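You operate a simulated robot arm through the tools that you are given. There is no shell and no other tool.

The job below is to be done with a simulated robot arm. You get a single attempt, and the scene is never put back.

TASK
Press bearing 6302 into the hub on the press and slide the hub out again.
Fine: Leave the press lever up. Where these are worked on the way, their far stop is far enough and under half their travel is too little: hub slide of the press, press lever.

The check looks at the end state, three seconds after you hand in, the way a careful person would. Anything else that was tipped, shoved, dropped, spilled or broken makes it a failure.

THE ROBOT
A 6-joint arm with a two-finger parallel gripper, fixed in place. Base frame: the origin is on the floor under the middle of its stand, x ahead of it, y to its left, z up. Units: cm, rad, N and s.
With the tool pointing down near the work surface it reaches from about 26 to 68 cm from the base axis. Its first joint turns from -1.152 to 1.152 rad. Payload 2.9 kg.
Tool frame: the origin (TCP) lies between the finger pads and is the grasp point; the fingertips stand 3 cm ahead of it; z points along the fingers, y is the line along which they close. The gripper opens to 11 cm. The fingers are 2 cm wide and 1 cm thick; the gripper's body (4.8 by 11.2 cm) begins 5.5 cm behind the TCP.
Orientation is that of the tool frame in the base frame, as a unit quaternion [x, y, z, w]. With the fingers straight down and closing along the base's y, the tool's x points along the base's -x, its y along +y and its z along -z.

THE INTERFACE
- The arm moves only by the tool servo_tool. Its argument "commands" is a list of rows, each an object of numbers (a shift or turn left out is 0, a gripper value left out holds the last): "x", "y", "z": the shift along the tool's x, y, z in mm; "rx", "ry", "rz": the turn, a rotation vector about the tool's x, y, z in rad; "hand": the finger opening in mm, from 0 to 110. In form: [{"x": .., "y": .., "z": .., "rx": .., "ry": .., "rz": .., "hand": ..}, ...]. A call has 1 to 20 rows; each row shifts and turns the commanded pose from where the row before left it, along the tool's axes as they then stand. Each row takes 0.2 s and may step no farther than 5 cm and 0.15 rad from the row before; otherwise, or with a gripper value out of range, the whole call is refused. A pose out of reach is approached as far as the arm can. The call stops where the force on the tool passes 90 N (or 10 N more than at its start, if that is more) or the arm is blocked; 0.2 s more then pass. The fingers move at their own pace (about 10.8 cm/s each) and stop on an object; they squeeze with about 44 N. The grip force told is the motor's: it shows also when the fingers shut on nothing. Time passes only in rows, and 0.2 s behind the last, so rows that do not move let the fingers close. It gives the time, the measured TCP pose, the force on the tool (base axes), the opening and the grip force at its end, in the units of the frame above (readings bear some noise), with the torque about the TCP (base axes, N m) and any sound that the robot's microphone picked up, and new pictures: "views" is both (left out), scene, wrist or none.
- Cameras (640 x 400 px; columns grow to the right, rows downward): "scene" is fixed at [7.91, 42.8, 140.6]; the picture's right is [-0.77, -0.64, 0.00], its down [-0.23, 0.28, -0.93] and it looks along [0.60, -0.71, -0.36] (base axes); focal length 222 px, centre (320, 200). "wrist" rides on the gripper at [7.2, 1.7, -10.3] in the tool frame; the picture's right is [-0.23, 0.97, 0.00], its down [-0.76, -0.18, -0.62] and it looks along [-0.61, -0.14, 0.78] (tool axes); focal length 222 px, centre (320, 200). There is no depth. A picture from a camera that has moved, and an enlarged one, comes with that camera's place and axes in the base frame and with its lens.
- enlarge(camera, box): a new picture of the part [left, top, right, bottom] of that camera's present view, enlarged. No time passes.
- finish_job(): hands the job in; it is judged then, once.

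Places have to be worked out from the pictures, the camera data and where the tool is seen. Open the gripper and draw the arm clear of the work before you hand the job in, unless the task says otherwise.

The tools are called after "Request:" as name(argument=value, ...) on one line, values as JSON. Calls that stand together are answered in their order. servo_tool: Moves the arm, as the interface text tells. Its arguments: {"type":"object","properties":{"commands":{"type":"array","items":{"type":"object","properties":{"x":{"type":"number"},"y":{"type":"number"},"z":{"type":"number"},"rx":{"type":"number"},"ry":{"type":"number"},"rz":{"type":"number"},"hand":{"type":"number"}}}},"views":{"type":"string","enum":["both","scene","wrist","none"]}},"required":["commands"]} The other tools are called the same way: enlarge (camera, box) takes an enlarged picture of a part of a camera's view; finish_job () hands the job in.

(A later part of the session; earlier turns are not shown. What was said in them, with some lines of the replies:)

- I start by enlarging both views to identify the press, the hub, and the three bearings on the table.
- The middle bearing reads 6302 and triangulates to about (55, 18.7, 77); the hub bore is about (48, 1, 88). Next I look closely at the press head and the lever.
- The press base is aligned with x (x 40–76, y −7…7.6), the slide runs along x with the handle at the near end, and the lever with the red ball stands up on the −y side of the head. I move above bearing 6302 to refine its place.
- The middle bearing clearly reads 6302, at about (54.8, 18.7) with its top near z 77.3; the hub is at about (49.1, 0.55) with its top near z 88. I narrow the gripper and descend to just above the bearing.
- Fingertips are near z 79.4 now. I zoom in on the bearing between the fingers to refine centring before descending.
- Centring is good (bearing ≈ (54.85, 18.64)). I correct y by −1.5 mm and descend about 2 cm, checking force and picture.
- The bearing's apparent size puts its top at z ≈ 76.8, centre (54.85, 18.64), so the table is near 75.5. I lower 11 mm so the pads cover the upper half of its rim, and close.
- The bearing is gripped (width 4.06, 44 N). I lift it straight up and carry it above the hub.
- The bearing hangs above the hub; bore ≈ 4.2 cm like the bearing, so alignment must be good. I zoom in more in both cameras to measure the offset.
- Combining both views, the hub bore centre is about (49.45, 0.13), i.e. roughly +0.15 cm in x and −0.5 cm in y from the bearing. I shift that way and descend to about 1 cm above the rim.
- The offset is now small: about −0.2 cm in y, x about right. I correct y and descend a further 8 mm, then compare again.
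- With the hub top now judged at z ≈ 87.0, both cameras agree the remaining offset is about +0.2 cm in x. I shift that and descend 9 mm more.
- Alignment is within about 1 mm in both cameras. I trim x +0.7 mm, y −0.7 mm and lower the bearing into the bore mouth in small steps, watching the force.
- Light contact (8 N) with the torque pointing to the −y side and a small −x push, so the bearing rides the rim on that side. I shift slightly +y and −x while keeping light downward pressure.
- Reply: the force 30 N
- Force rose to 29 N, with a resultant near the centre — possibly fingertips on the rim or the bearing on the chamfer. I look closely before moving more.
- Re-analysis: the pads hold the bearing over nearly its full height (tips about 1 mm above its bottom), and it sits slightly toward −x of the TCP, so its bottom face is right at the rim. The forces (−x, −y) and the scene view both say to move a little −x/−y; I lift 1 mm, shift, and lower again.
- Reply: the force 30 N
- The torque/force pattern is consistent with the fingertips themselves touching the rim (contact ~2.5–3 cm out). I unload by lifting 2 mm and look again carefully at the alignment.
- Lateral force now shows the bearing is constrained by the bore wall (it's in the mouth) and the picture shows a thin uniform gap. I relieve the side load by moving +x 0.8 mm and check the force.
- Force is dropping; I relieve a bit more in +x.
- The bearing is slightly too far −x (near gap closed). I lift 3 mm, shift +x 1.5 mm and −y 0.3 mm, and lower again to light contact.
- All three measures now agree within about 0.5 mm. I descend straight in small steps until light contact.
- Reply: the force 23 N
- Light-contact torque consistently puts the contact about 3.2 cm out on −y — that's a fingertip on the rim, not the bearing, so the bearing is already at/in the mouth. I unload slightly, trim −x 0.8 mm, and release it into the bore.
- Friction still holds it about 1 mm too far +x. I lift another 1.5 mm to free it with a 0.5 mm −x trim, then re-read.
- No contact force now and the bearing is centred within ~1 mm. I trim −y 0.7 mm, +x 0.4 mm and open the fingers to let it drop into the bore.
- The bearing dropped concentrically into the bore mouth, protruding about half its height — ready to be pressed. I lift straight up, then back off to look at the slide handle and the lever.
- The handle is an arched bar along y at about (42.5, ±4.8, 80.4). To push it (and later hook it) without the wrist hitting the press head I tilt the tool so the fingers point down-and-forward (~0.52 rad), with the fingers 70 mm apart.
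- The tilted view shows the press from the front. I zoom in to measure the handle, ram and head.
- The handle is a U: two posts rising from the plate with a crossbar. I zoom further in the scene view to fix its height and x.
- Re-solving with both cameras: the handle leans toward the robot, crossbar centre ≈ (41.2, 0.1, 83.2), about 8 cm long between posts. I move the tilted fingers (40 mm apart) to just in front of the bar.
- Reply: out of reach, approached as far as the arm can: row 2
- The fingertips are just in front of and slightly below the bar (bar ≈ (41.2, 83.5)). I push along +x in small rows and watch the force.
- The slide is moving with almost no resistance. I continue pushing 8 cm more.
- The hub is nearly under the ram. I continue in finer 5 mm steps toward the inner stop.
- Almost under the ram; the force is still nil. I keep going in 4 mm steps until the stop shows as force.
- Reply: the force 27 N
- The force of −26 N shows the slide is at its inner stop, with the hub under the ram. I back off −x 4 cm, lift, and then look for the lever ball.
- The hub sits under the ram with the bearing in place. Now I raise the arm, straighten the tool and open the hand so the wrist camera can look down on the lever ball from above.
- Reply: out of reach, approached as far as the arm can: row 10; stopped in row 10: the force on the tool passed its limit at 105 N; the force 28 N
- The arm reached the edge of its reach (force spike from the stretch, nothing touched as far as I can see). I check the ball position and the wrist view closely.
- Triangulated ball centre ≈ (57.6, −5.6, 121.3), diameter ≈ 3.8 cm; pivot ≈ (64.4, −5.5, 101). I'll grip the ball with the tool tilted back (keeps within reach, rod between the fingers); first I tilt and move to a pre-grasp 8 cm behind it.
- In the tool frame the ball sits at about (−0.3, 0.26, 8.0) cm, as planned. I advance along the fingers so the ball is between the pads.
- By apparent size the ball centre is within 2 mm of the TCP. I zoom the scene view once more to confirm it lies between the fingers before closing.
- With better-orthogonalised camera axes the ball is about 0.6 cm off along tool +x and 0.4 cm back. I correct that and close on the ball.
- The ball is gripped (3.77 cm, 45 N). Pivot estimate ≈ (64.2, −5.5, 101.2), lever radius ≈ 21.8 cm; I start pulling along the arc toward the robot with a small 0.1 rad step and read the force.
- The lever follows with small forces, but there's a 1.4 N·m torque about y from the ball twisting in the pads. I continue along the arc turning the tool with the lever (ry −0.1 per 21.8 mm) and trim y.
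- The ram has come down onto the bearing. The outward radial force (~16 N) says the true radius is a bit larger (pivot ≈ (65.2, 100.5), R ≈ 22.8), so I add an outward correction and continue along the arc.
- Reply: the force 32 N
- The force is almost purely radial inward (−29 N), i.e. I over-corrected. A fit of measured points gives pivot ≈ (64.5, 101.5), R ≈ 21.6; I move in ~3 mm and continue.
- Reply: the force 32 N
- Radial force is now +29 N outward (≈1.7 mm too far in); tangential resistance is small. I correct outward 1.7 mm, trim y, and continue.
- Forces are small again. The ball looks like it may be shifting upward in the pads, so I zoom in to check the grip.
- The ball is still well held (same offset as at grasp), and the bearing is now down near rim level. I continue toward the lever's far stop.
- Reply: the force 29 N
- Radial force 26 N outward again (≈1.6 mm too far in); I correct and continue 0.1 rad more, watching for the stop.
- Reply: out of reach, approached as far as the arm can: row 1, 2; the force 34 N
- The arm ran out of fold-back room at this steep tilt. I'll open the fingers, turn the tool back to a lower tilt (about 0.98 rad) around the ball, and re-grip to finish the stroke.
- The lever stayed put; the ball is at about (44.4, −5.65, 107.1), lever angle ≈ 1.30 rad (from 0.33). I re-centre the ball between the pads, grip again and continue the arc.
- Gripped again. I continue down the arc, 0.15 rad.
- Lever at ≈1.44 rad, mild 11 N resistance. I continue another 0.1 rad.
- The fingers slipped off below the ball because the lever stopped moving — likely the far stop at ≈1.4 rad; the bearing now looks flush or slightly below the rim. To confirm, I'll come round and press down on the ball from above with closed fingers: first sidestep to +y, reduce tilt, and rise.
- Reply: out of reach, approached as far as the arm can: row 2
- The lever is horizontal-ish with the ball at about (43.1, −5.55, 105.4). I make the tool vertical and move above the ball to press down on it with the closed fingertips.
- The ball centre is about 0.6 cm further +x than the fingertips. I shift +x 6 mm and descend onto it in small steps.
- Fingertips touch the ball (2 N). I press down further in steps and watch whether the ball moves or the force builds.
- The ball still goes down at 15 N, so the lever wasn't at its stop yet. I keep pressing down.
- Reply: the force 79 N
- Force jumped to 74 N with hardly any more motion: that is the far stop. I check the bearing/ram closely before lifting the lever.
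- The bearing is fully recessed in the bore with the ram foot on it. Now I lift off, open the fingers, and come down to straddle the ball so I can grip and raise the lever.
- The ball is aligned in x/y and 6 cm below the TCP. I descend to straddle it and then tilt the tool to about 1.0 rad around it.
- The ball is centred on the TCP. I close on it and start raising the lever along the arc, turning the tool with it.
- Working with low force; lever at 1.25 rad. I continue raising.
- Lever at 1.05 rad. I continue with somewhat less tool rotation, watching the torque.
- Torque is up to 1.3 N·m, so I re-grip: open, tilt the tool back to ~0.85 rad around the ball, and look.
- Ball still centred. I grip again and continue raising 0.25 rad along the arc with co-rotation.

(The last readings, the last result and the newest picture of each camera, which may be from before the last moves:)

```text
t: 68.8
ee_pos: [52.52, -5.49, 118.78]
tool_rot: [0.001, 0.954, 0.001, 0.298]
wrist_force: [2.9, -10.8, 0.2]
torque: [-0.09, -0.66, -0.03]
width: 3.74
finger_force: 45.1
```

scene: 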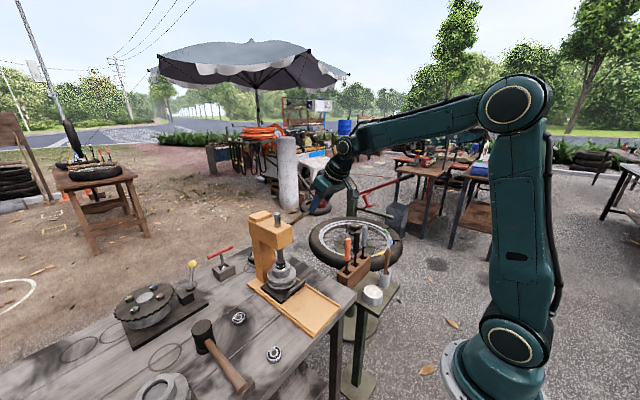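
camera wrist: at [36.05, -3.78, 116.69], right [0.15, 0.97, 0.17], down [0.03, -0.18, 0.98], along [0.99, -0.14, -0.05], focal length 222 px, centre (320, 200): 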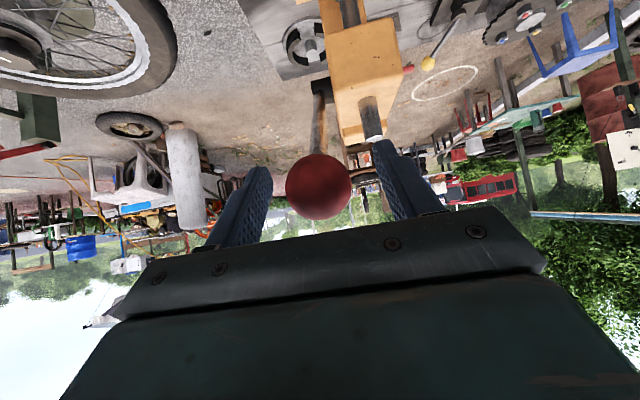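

Smooth. Lever at 0.61 rad; I continue to about its starting angle (0.33 rad).

Request:
servo_tool(commands=[{"x": -10.5, "z": 0.2, "y": -0.6, "ry": 0.05}, {"x": -10.5, "z": 0.2, "ry": 0.05}, {"x": -10.5, "z": 0.2, "ry": 0.05}, {"x": -10.5, "z": 0.2, "ry": 0.05}, {"x": -8, "z": 0.2, "ry": 0.04}, {}], views="scene")

Request:
enlarge(camera="scene", box=[250, 160, 330, 300])

```text
t: 70.2
ee_pos: [56.74, -5.49, 121.18]
tool_rot: [-0.002, 0.983, 0.001, 0.182]
wrist_force: [8.6, 2.9, -10.7]
torque: [0.04, -1.05, 0.15]
width: 3.72
finger_force: 44.8
```

scene: 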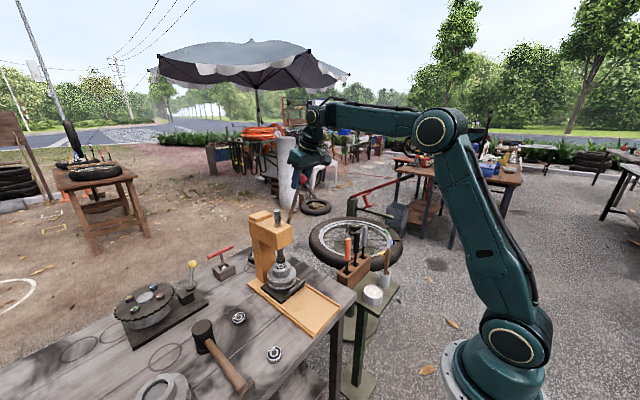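

```text
2.86 times, centred on (290, 230) of scene
camera zoom: at [7.96, 42.81, 140.6], right [-0.77, -0.64, 0.0], down [-0.23, 0.28, -0.93], along [0.6, -0.71, -0.36], focal length 633 px, centre (406, 114)
```

zoom: 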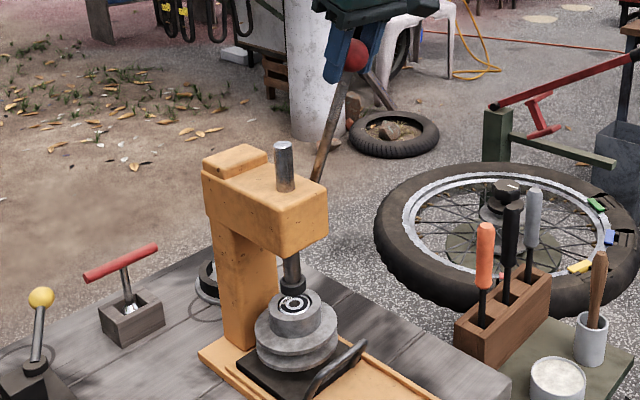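

Almost fully up (0.376 vs 0.33 rad originally). I push the last ~1 cm to its upper stop.

Request:
servo_tool(commands=[{"x": -6, "z": -0.5, "ry": 0.03}, {"x": -6, "z": 0, "ry": 0.03}, {}], views="none")

Request:
enlarge(camera="scene", box=[250, 160, 330, 300])

```text
t: 71.0
ee_pos: [57.59, -5.55, 121.64]
tool_rot: [0.0, 0.989, 0.001, 0.147]
wrist_force: [-25.6, 8.8, -14.5]
torque: [0.03, 0.64, 0.03]
width: 3.73
finger_force: 44.7
```

```text
2.86 times, centred on (290, 230) of scene
camera zoom: at [7.84, 42.84, 140.6], right [-0.77, -0.64, 0.0], down [-0.23, 0.28, -0.93], along [0.6, -0.71, -0.36], focal length 633 px, centre (406, 114)
```

zoom: 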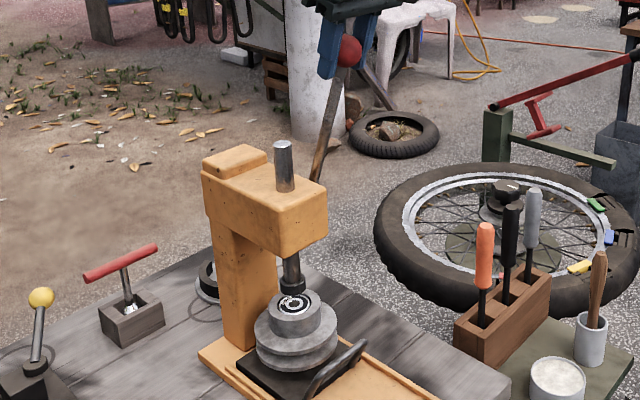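

A 29 N tangential force shows the lever is at its upper stop, at its original angle. I relieve the load, open the fingers, and back out along the tool axis.

Request:
servo_tool(commands=[{"x": 2.5}, {"hand": 70}, {}, {}, {"ry": -0.1}, {"ry": -0.1}, {"z": -40}, {"z": -40}, {}], views="both")

Request:
enlarge(camera="scene", box=[250, 160, 330, 300])

```text
t: 73.0
ee_pos: [53.59, -5.82, 128.56]
tool_rot: [0.001, 0.968, 0.001, 0.25]
wrist_force: [0.8, 0.4, 0.5]
torque: [-0.01, 0.0, -0.01]
width: 7.0
finger_force: 0.1
camera wrist: at [42.28, -4.07, 134.13], right [0.2, 0.97, 0.11], down [0.36, -0.18, 0.91], along [0.91, -0.14, -0.39], focal length 222 px, centre (320, 200)
```

scene: 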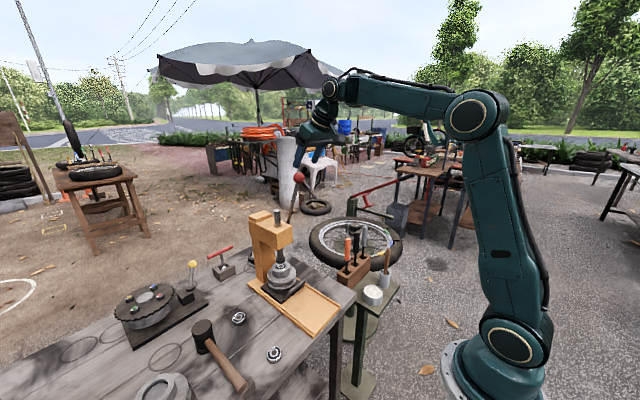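
wrist: 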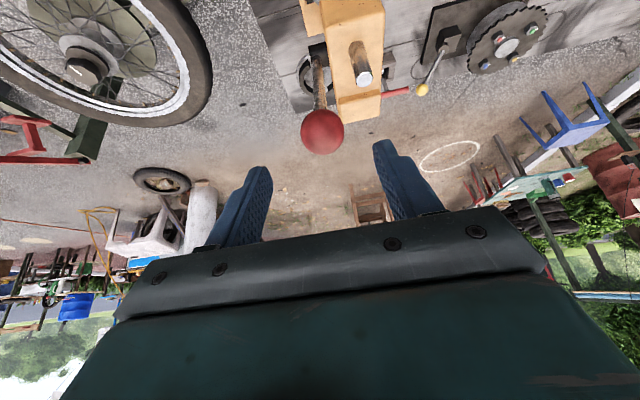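

```text
2.86 times, centred on (290, 230) of scene
camera zoom: at [7.91, 42.8, 140.6], right [-0.77, -0.64, 0.0], down [-0.23, 0.28, -0.93], along [0.6, -0.71, -0.36], focal length 633 px, centre (406, 114)
```

zoom: 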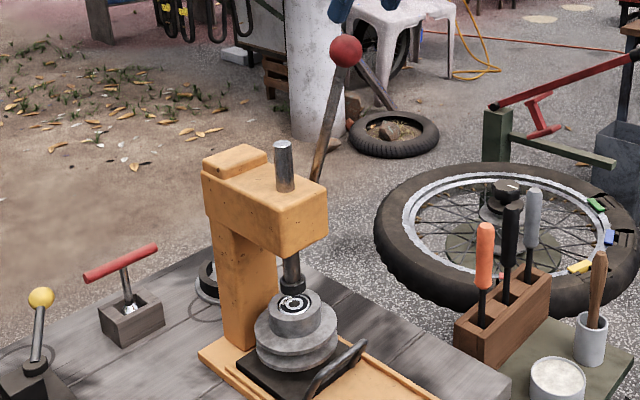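

The lever is back exactly where it started (same pixel), and the bearing is seated. Next I hook the slide handle (bar now ≈ (54.5, 0.1, 83.2)) from its inner side: I move to a start point above-behind with fingers 20 mm apart.

Request:
servo_tool(commands=[{"x": 18.4, "y": 29.6, "z": -10.2, "hand": 20}, {"x": 18.4, "y": 29.6, "z": -10.2}, {"x": 22.1, "z": 40}, {"x": 22.1, "z": 40}, {"x": 22.1, "z": 40}, {"x": 22.1, "z": 40}, {"x": 22.1, "z": 40}, {"x": 22.1, "z": 40}, {"x": 22.1, "z": 40}, {}], views="both")

Request:
enlarge(camera="wrist", box=[230, 20, 410, 200])

Request:
enlarge(camera="scene", box=[270, 230, 340, 310])

```text
t: 75.2
ee_pos: [49.54, 0.1, 96.26]
tool_rot: [0.0, 0.968, 0.001, 0.25]
wrist_force: [0.2, -0.6, 0.0]
torque: [0.02, -0.02, -0.02]
width: 2.0
finger_force: 0.2
camera wrist: at [38.27, 1.85, 101.81], right [0.2, 0.97, 0.11], down [0.36, -0.18, 0.91], along [0.91, -0.14, -0.39], focal length 222 px, centre (320, 200)
```

scene: 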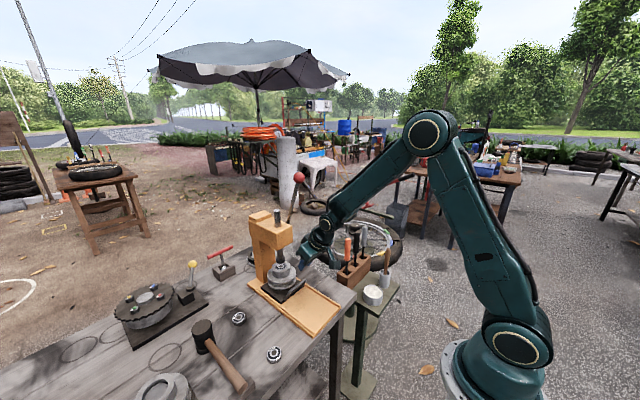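
wrist: 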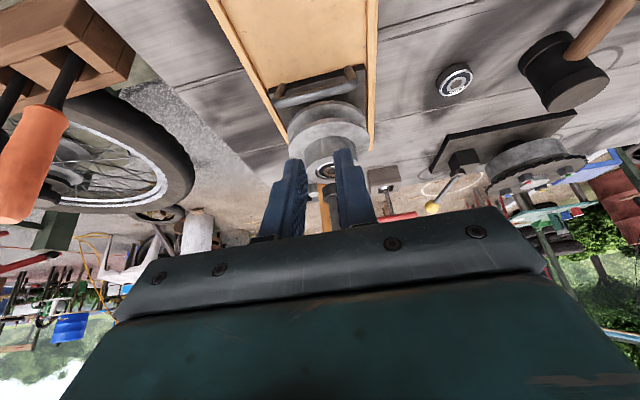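

```text
2.22 times, centred on (320, 110) of wrist
camera zoom: at [38.27, 1.85, 101.81], right [0.2, 0.97, 0.11], down [0.36, -0.18, 0.91], along [0.91, -0.14, -0.39], focal length 494 px, centre (320, 400)
```

zoom: 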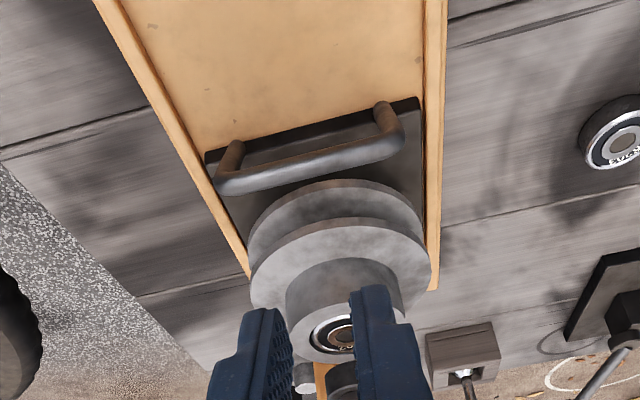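

```text
5.00 times, centred on (305, 270) of scene
camera zoom: at [7.91, 42.8, 140.6], right [-0.77, -0.64, 0.0], down [-0.23, 0.28, -0.93], along [0.6, -0.71, -0.36], focal length 1108 px, centre (395, -150)
```

zoom: 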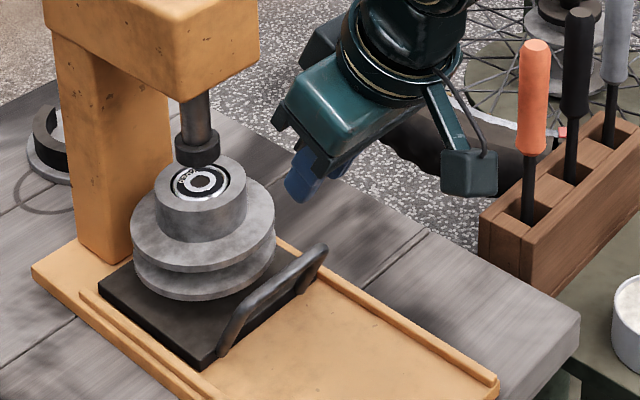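

The bearing sits cleanly in the hub and the ram is up. Bar confirmed at ≈ (54.7, 0.1, 83.2). I advance along the tool axis 7 cm and check before going between the bar and the hub.

Request:
servo_tool(commands=[{"x": -1, "z": 35}, {"x": -1, "z": 35}, {}], views="none")

Request:
enlarge(camera="wrist", box=[230, 60, 410, 220])

Request:
enlarge(camera="scene", box=[275, 245, 335, 305])

```text
t: 76.0
ee_pos: [53.02, 0.35, 90.47]
tool_rot: [-0.001, 0.968, 0.001, 0.25]
wrist_force: [0.1, -0.5, -1.0]
torque: [-0.02, 0.01, 0.01]
width: 2.0
finger_force: 0.0
```

```text
2.50 times, centred on (320, 140) of wrist
camera zoom: at [41.66, 2.07, 96.01], right [0.2, 0.97, 0.11], down [0.36, -0.18, 0.91], along [0.91, -0.14, -0.39], focal length 555 px, centre (320, 350)
```

zoom: 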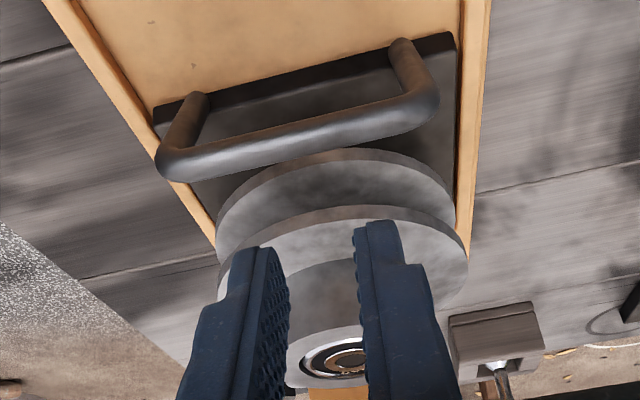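

```text
6.67 times, centred on (305, 275) of scene
camera zoom: at [7.91, 42.8, 140.6], right [-0.77, -0.64, 0.0], down [-0.23, 0.28, -0.93], along [0.6, -0.71, -0.36], focal length 1477 px, centre (420, -300)
```

zoom: 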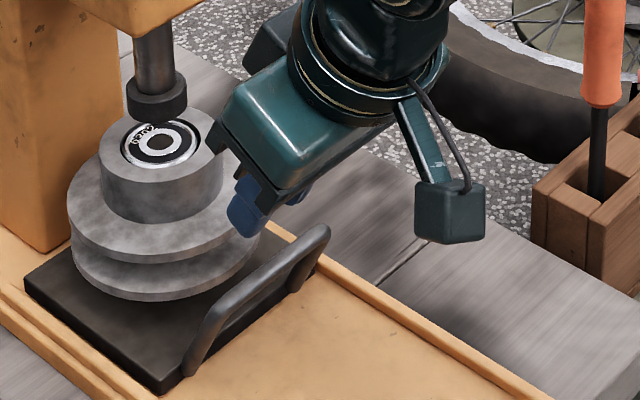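

In the tool frame the bar is 1.8 cm to the back side of the finger axis and 7.1 cm ahead — good clearance. I add 2 mm clearance and advance in two steps, watching the force.

Request:
servo_tool(commands=[{"x": -2, "y": -1.5, "z": 13}, {"z": 12}, {}], views="none")

Request:
enlarge(camera="wrist", box=[230, 60, 410, 220])

Request:
enlarge(camera="scene", box=[275, 245, 335, 305])

```text
t: 76.8
ee_pos: [54.41, 0.17, 88.59]
tool_rot: [0.0, 0.968, 0.001, 0.25]
wrist_force: [0.5, 0.1, -0.5]
torque: [-0.02, -0.01, 0.03]
width: 2.02
finger_force: 0.0
```

```text
2.50 times, centred on (320, 140) of wrist
camera zoom: at [43.1, 1.95, 94.06], right [0.2, 0.97, 0.11], down [0.36, -0.18, 0.91], along [0.91, -0.14, -0.39], focal length 555 px, centre (320, 350)
```

zoom: 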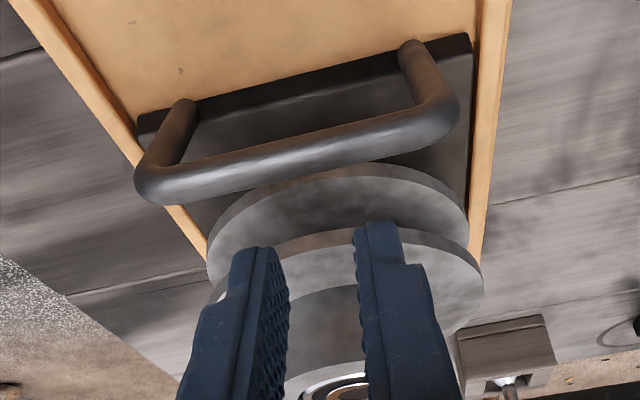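

```text
6.67 times, centred on (305, 275) of scene
camera zoom: at [7.91, 42.8, 140.6], right [-0.77, -0.64, 0.0], down [-0.23, 0.28, -0.93], along [0.6, -0.71, -0.36], focal length 1477 px, centre (420, -300)
```

zoom: 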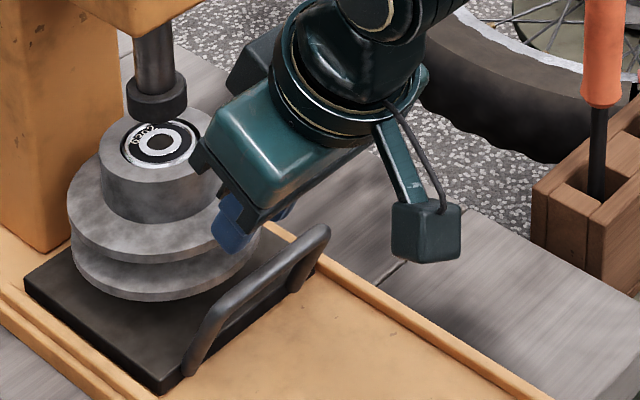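

Bar is now at 2.07 cm behind the axis and 4.65 cm ahead; tips at 3.0. I advance the last 22 mm so the tips pass just beyond the bar.

Request:
servo_tool(commands=[{"z": 11}, {"z": 11}, {}], views="none")

Request:
enlarge(camera="wrist", box=[230, 60, 410, 220])

Request:
enlarge(camera="scene", box=[275, 245, 335, 305])

```text
t: 77.6
ee_pos: [55.73, 0.24, 86.61]
tool_rot: [0.001, 0.968, 0.0, 0.251]
wrist_force: [0.0, -0.2, 0.5]
torque: [0.04, 0.01, 0.0]
width: 2.02
finger_force: 0.1
```

```text
2.50 times, centred on (320, 140) of wrist
camera zoom: at [44.34, 1.93, 92.11], right [0.2, 0.97, 0.11], down [0.36, -0.18, 0.91], along [0.91, -0.14, -0.39], focal length 555 px, centre (320, 350)
```

zoom: 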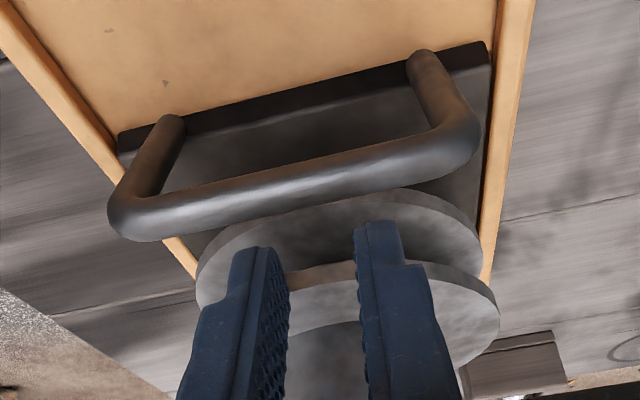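

```text
6.67 times, centred on (305, 275) of scene
camera zoom: at [7.91, 42.8, 140.6], right [-0.77, -0.64, 0.0], down [-0.23, 0.28, -0.93], along [0.6, -0.71, -0.36], focal length 1477 px, centre (420, -300)
```

zoom: 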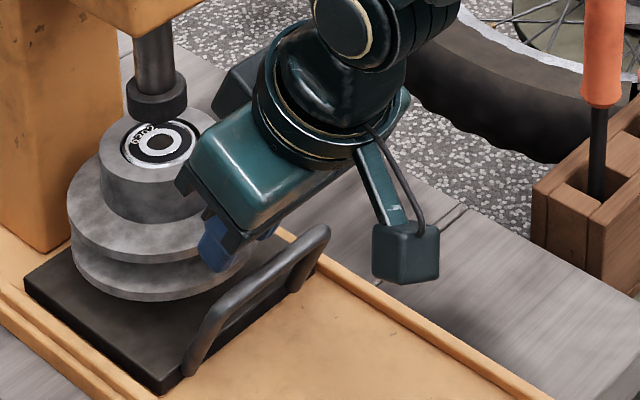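

The tips are only ~0.6 cm past the bar line, so for a secure hook I first move −x 6 mm and then straight down 10 mm behind the bar.

Request:
servo_tool(commands=[{"x": 5.25, "z": -2.9}, {"x": 2.4, "z": 4.4}, {"x": 2.4, "z": 4.4}, {}], views="none")

Request:
enlarge(camera="wrist", box=[230, 60, 410, 220])

Request:
enlarge(camera="scene", box=[275, 245, 335, 305])

```text
t: 78.6
ee_pos: [54.99, 0.13, 85.66]
tool_rot: [-0.001, 0.968, 0.001, 0.25]
wrist_force: [-0.3, 0.3, -0.1]
torque: [0.02, -0.02, 0.01]
width: 1.99
finger_force: 0.1
```

```text
2.50 times, centred on (320, 140) of wrist
camera zoom: at [43.7, 1.95, 91.19], right [0.2, 0.97, 0.11], down [0.36, -0.18, 0.91], along [0.91, -0.14, -0.39], focal length 555 px, centre (320, 350)
```

zoom: 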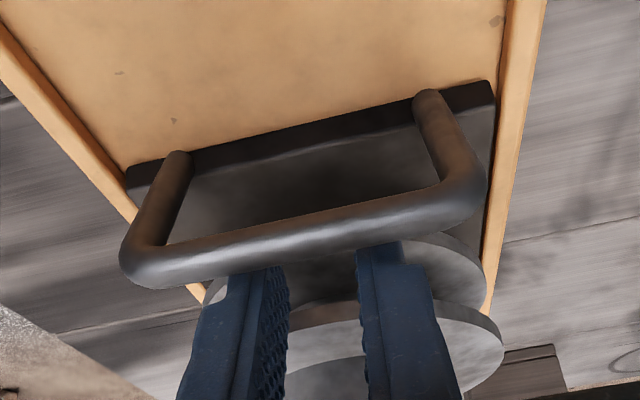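

```text
6.67 times, centred on (305, 275) of scene
camera zoom: at [7.91, 42.8, 140.6], right [-0.77, -0.64, 0.0], down [-0.23, 0.28, -0.93], along [0.6, -0.71, -0.36], focal length 1477 px, centre (420, -300)
```

zoom: 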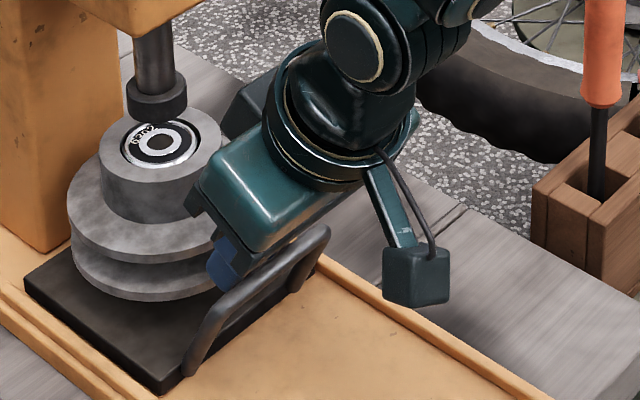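

The bar now covers the fingertips in the wrist view — they're hooked behind it. I pull in −x, first 3 cm.

Request:
servo_tool(commands=[{"x": 8.75, "z": -4.84}, {"x": 8.75, "z": -4.84}, {"x": 8.75, "z": -4.84}, {}], views="none")

Request:
enlarge(camera="wrist", box=[230, 60, 410, 220])

Request:
enlarge(camera="scene", box=[275, 245, 345, 315])

```text
t: 79.6
ee_pos: [52.09, 0.02, 85.55]
tool_rot: [0.0, 0.968, 0.001, 0.25]
wrist_force: [2.5, 0.1, 3.9]
torque: [0.03, -0.03, 0.02]
width: 2.0
finger_force: 0.5
```

```text
2.50 times, centred on (320, 140) of wrist
camera zoom: at [40.73, 1.89, 91.04], right [0.2, 0.97, 0.11], down [0.36, -0.18, 0.91], along [0.91, -0.14, -0.39], focal length 555 px, centre (320, 350)
```

zoom: 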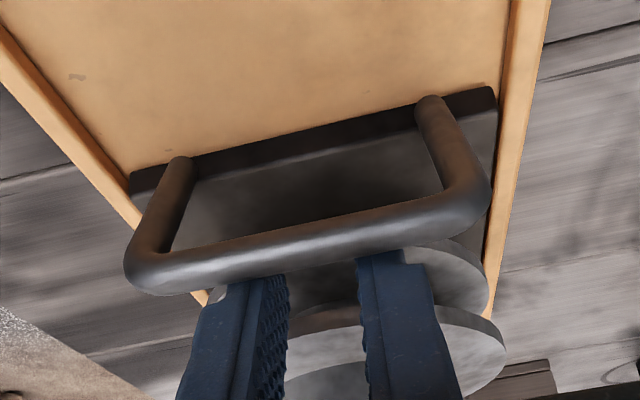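

```text
5.71 times, centred on (310, 280) of scene
camera zoom: at [7.91, 42.8, 140.6], right [-0.77, -0.64, 0.0], down [-0.23, 0.28, -0.93], along [0.6, -0.71, -0.36], focal length 1266 px, centre (377, -257)
```

zoom: 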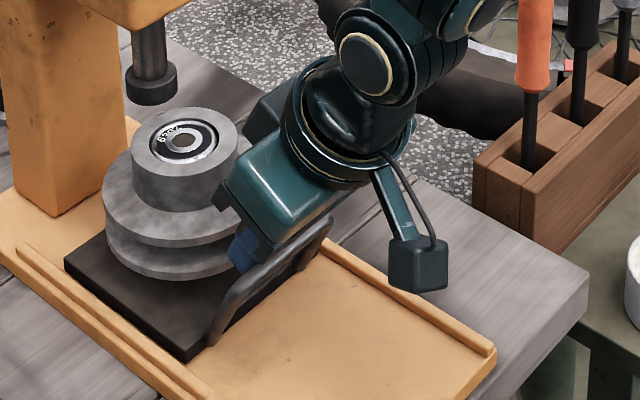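

The slide follows the hook with only ~4 N. I continue pulling 8 cm.

Request:
servo_tool(commands=[{"x": 8.75, "z": -4.84}, {"x": 8.75, "z": -4.84}, {"x": 8.75, "z": -4.84}, {"x": 8.75, "z": -4.84}, {"x": 8.75, "z": -4.84}, {"x": 8.75, "z": -4.84}, {"x": 8.75, "z": -4.84}, {"x": 8.75, "z": -4.84}, {}], views="scene")

Request:
enlarge(camera="scene", box=[265, 240, 355, 330])

```text
t: 81.6
ee_pos: [44.0, 0.14, 85.64]
tool_rot: [0.0, 0.968, 0.001, 0.25]
wrist_force: [2.8, 0.5, 0.5]
torque: [0.06, -0.01, -0.01]
width: 2.02
finger_force: 0.2
```

scene: 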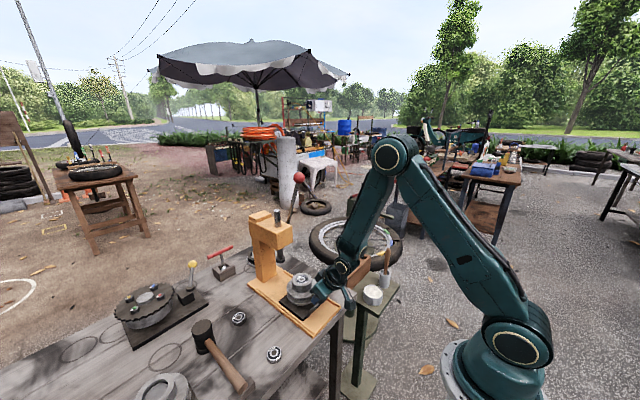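

```text
4.44 times, centred on (310, 285) of scene
camera zoom: at [7.91, 42.8, 140.6], right [-0.77, -0.64, 0.0], down [-0.23, 0.28, -0.93], along [0.6, -0.71, -0.36], focal length 985 px, centre (364, -178)
```

zoom: 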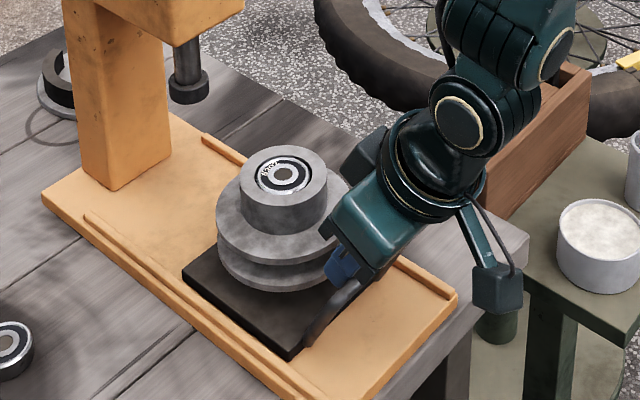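

Nearly out. I continue in 5 mm steps until the outer stop shows as force.

Request:
servo_tool(commands=[{"x": 4.4, "z": -2.4}, {"x": 4.4, "z": -2.4}, {"x": 4.4, "z": -2.4}, {"x": 4.4, "z": -2.4}, {}], views="none")

Request:
servo_tool(commands=[{"x": 3.5, "z": -1.9}, {"x": 3.5, "z": -1.9}, {}], views="none")

Request:
enlarge(camera="scene", box=[265, 240, 355, 330])

```text
t: 82.8
ee_pos: [41.89, 0.28, 85.57]
tool_rot: [-0.001, 0.968, 0.001, 0.249]
wrist_force: [0.1, -0.2, -0.1]
torque: [-0.01, 0.03, 0.0]
width: 1.98
finger_force: 0.2
```

```text
t: 83.6
ee_pos: [41.38, 0.08, 85.43]
tool_rot: [0.0, 0.968, 0.001, 0.252]
wrist_force: [11.4, 0.6, 1.5]
torque: [0.07, -0.15, 0.0]
width: 2.02
finger_force: 0.3
```

```text
4.44 times, centred on (310, 285) of scene
camera zoom: at [7.93, 42.8, 140.6], right [-0.77, -0.64, 0.0], down [-0.23, 0.28, -0.93], along [0.6, -0.71, -0.36], focal length 985 px, centre (364, -178)
```

zoom: 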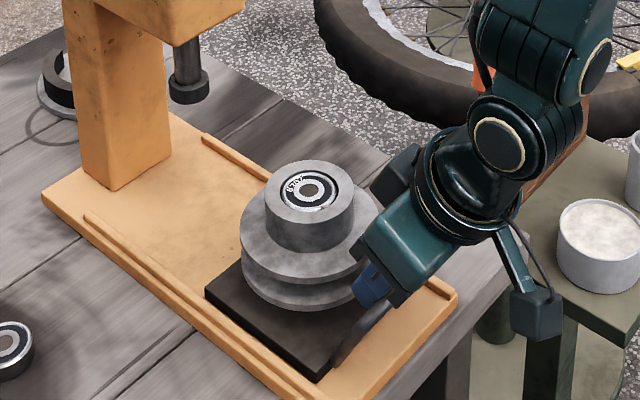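

Force rises to 11 N at the outer stop; I pull 3 mm more to make sure.

Request:
servo_tool(commands=[{"x": 3, "z": -1.6}, {}], views="none")

Request:
enlarge(camera="scene", box=[265, 240, 355, 330])

```text
t: 84.2
ee_pos: [41.32, 0.22, 85.7]
tool_rot: [0.001, 0.967, 0.0, 0.256]
wrist_force: [22.6, -1.4, 7.6]
torque: [0.03, -0.33, 0.01]
width: 2.0
finger_force: 0.0
```

```text
4.44 times, centred on (310, 285) of scene
camera zoom: at [7.95, 42.8, 140.6], right [-0.77, -0.64, 0.0], down [-0.23, 0.28, -0.93], along [0.6, -0.71, -0.36], focal length 985 px, centre (364, -178)
```

zoom: 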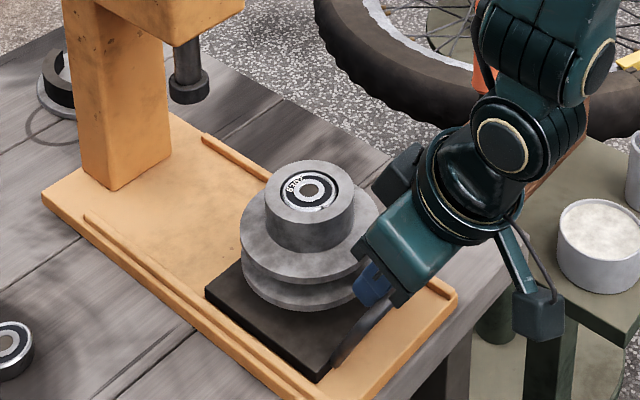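

The slide is at its outer stop (22 N, no more motion). I relax +x 8 mm to free the hook, then lift straight up clear of the bar.

Request:
servo_tool(commands=[{"x": -3.5, "z": 1.95}, {"x": -3.5, "z": 1.95}, {}], views="none")

Request:
enlarge(camera="wrist", box=[230, 60, 410, 220])

```text
t: 85.0
ee_pos: [41.53, 0.28, 85.36]
tool_rot: [0.0, 0.969, 0.001, 0.248]
wrist_force: [1.4, 0.3, -0.1]
torque: [-0.02, -0.01, -0.02]
width: 2.02
finger_force: 0.1
```

```text
2.50 times, centred on (320, 140) of wrist
camera zoom: at [30.22, 1.98, 90.97], right [0.2, 0.97, 0.11], down [0.37, -0.18, 0.91], along [0.91, -0.14, -0.4], focal length 555 px, centre (320, 350)
```

zoom: 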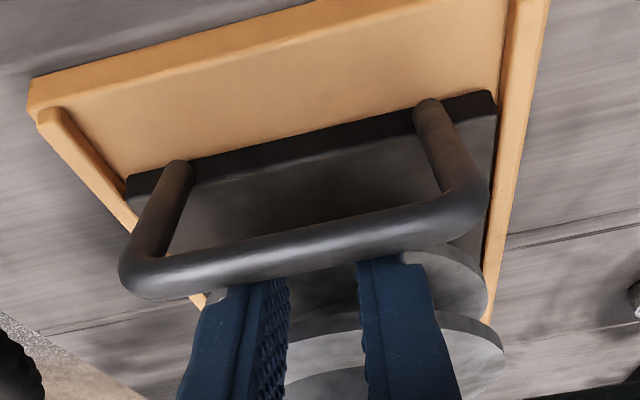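

The load is off. I add 3 mm more +x clearance and lift straight up 1.5 cm, then check that the slide isn't dragged.

Request:
servo_tool(commands=[{"x": -2.6, "z": 1.45}, {"x": -3.6, "z": -6.6}, {"x": -3.6, "z": -6.6}, {}], views="none")

Request:
enlarge(camera="wrist", box=[230, 60, 410, 220])

Request:
enlarge(camera="scene", box=[265, 240, 355, 330])

```text
t: 86.0
ee_pos: [41.94, 0.17, 87.05]
tool_rot: [0.0, 0.968, 0.0, 0.25]
wrist_force: [-0.5, 0.3, 0.1]
torque: [0.01, -0.01, 0.01]
width: 1.98
finger_force: 0.0
```

```text
2.50 times, centred on (320, 140) of wrist
camera zoom: at [30.67, 1.91, 92.59], right [0.2, 0.97, 0.11], down [0.37, -0.18, 0.91], along [0.91, -0.14, -0.39], focal length 555 px, centre (320, 350)
```

zoom: 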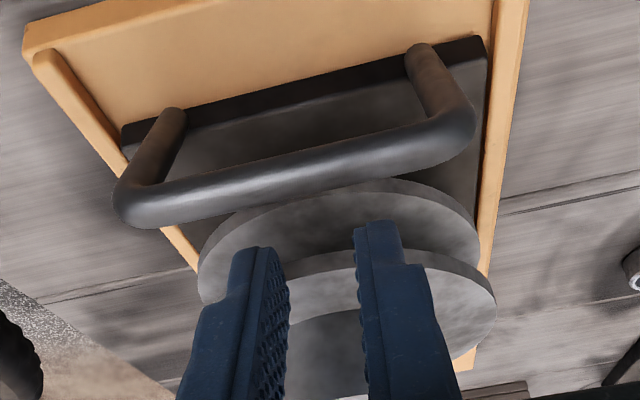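

```text
4.44 times, centred on (310, 285) of scene
camera zoom: at [7.91, 42.8, 140.6], right [-0.77, -0.64, 0.0], down [-0.23, 0.28, -0.93], along [0.6, -0.71, -0.36], focal length 985 px, centre (364, -178)
```

zoom: 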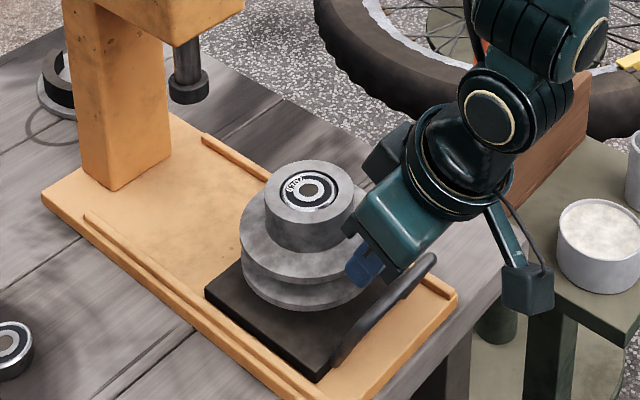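

Unhooked with the slide staying put. I lift clear 22 cm, open the gripper and take a full look.

Request:
servo_tool(commands=[{"x": -14.5, "z": -26.3}, {"x": -21.8, "z": -39.4}, {"x": -21.8, "z": -39.4}, {"x": -21.8, "z": -39.4}, {"x": -21.8, "z": -39.4, "hand": 80}, {"x": 25, "z": -14}, {"x": 25, "z": -14}, {}], views="both")

Request:
enlarge(camera="scene", box=[240, 160, 360, 340])

Request:
enlarge(camera="scene", box=[288, 265, 328, 305])

Request:
enlarge(camera="wrist", box=[240, 10, 420, 200])

```text
t: 87.8
ee_pos: [36.17, 0.12, 107.98]
tool_rot: [0.0, 0.968, 0.001, 0.251]
wrist_force: [0.0, 0.2, 0.6]
torque: [-0.03, 0.01, -0.01]
width: 8.0
finger_force: 0.0
camera wrist: at [24.84, 1.89, 113.48], right [0.2, 0.97, 0.11], down [0.36, -0.18, 0.91], along [0.91, -0.14, -0.39], focal length 222 px, centre (320, 200)
```

scene: 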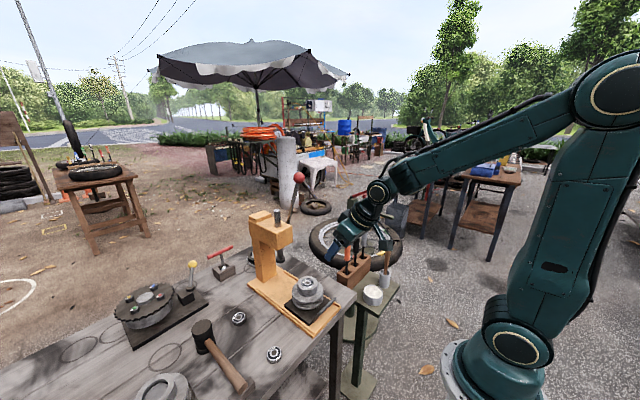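
wrist: 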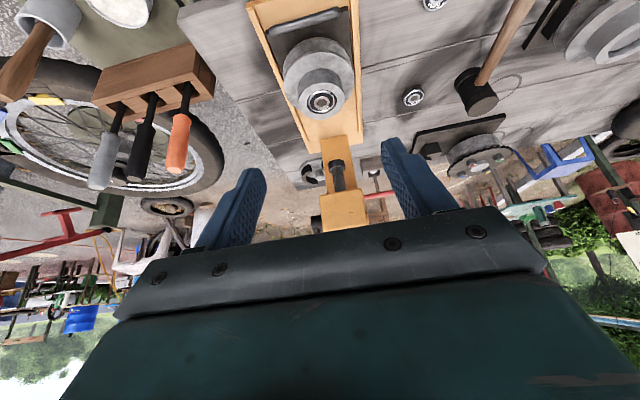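

```text
2.22 times, centred on (300, 250) of scene
camera zoom: at [7.91, 42.8, 140.6], right [-0.77, -0.64, 0.0], down [-0.23, 0.28, -0.93], along [0.6, -0.71, -0.36], focal length 492 px, centre (364, 89)
```

zoom: 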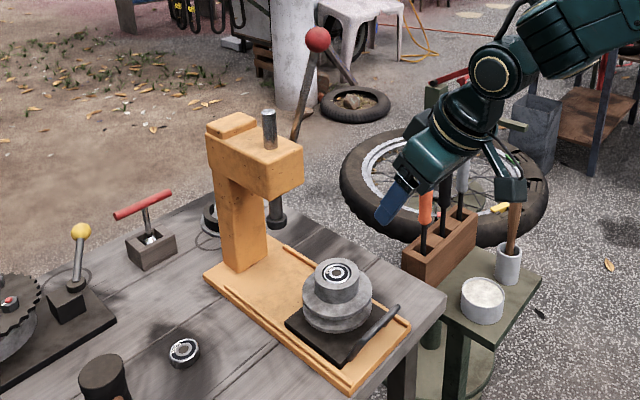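

```text
10.00 times, centred on (308, 285) of scene
camera zoom: at [7.91, 42.8, 140.6], right [-0.77, -0.64, 0.0], down [-0.23, 0.28, -0.93], along [0.6, -0.71, -0.36], focal length 2216 px, centre (440, -650)
```

zoom: 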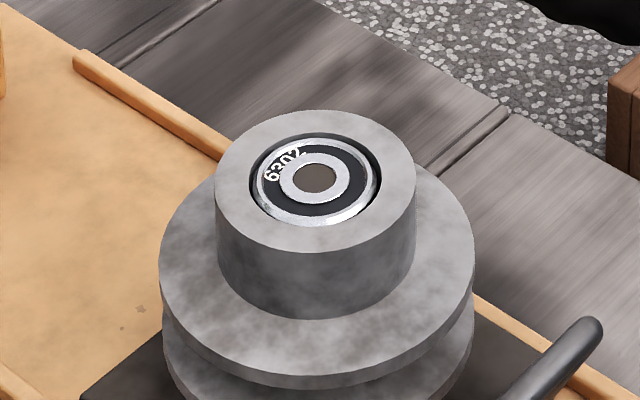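

```text
2.11 times, centred on (330, 105) of wrist
camera zoom: at [24.84, 1.89, 113.48], right [0.2, 0.97, 0.11], down [0.36, -0.18, 0.91], along [0.91, -0.14, -0.39], focal length 468 px, centre (299, 400)
```

zoom: 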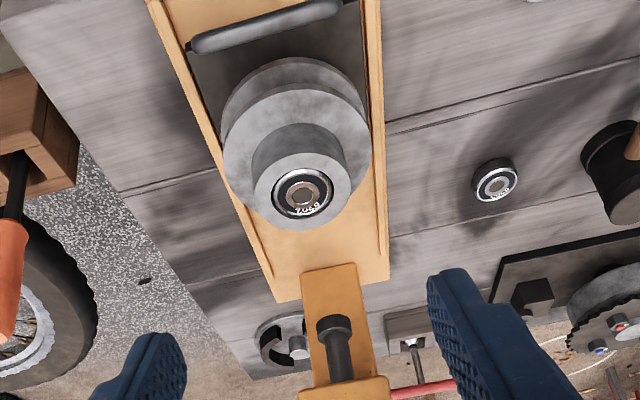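

Bearing 6302 sits level and flush in the hub, the hub is back at its original out position, the lever is up at its original place, and nothing else has moved. I draw the arm a little further clear before handing in.

Request:
servo_tool(commands=[{"x": -21.8, "z": -39.4, "hand": 110}, {"x": -21.8, "z": -39.4}, {"x": 20, "z": -11}, {}], views="scene")

Request:
enlarge(camera="scene", box=[120, 200, 400, 400])

```text
t: 88.8
ee_pos: [33.77, 0.21, 116.87]
tool_rot: [0.0, 0.968, 0.001, 0.251]
wrist_force: [0.1, -0.2, 0.1]
torque: [-0.04, -0.01, 0.0]
width: 11.01
finger_force: 0.0
```

scene: 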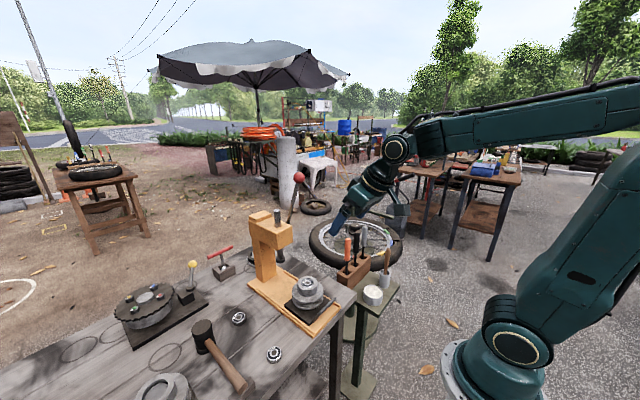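

```text
2.00 times, centred on (260, 300) of scene
camera zoom: at [7.91, 42.8, 140.6], right [-0.77, -0.64, 0.0], down [-0.23, 0.28, -0.93], along [0.6, -0.71, -0.36], focal length 443 px, centre (440, 0)
```

zoom: 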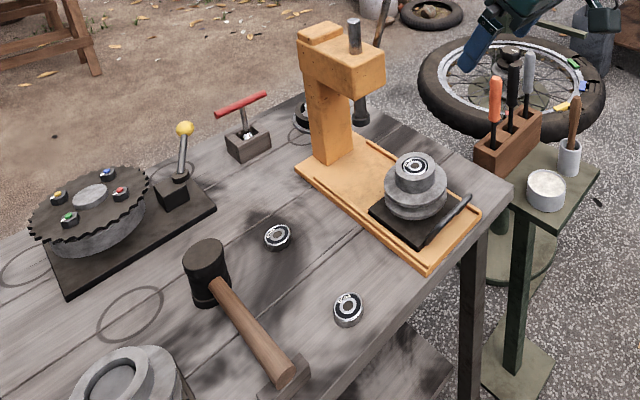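

Everything is in the required end state: bearing 6302 pressed in, hub slid out, lever up, gripper open and clear, other items undisturbed. I hand the job in.

Request:
finish_job()

```text
The job is handed in.
```

Bearing 6302 is pressed into the hub, the hub is slid back out, and the press lever is up. I have handed the job in and have not seen the result of the check.

- **Bearing:** it sits level and about flush with the hub's rim in the last close-up. I judged this by eye; its depth in the bore was not measured.
- **Lever:** I pulled it down until it stopped moving at about 74 N, then raised it until it stopped again. Near the bottom my grip slipped off the ball, so I pressed the last part from above. In the picture the lever ball is back at its starting place.
- **Hub slide:** I pushed it in to its inner stop under the ram, then pulled it out to its outer stop. The hub is back where it started.
- **Surroundings:** the other two bearings, the hammer and the tools look unmoved in the last picture. The gripper is open and the arm is clear of the work.

There was one force spike of 105 N while I was moving the arm to look at the lever. The arm was at the edge of its reach, and the pictures showed nothing touched or moved.
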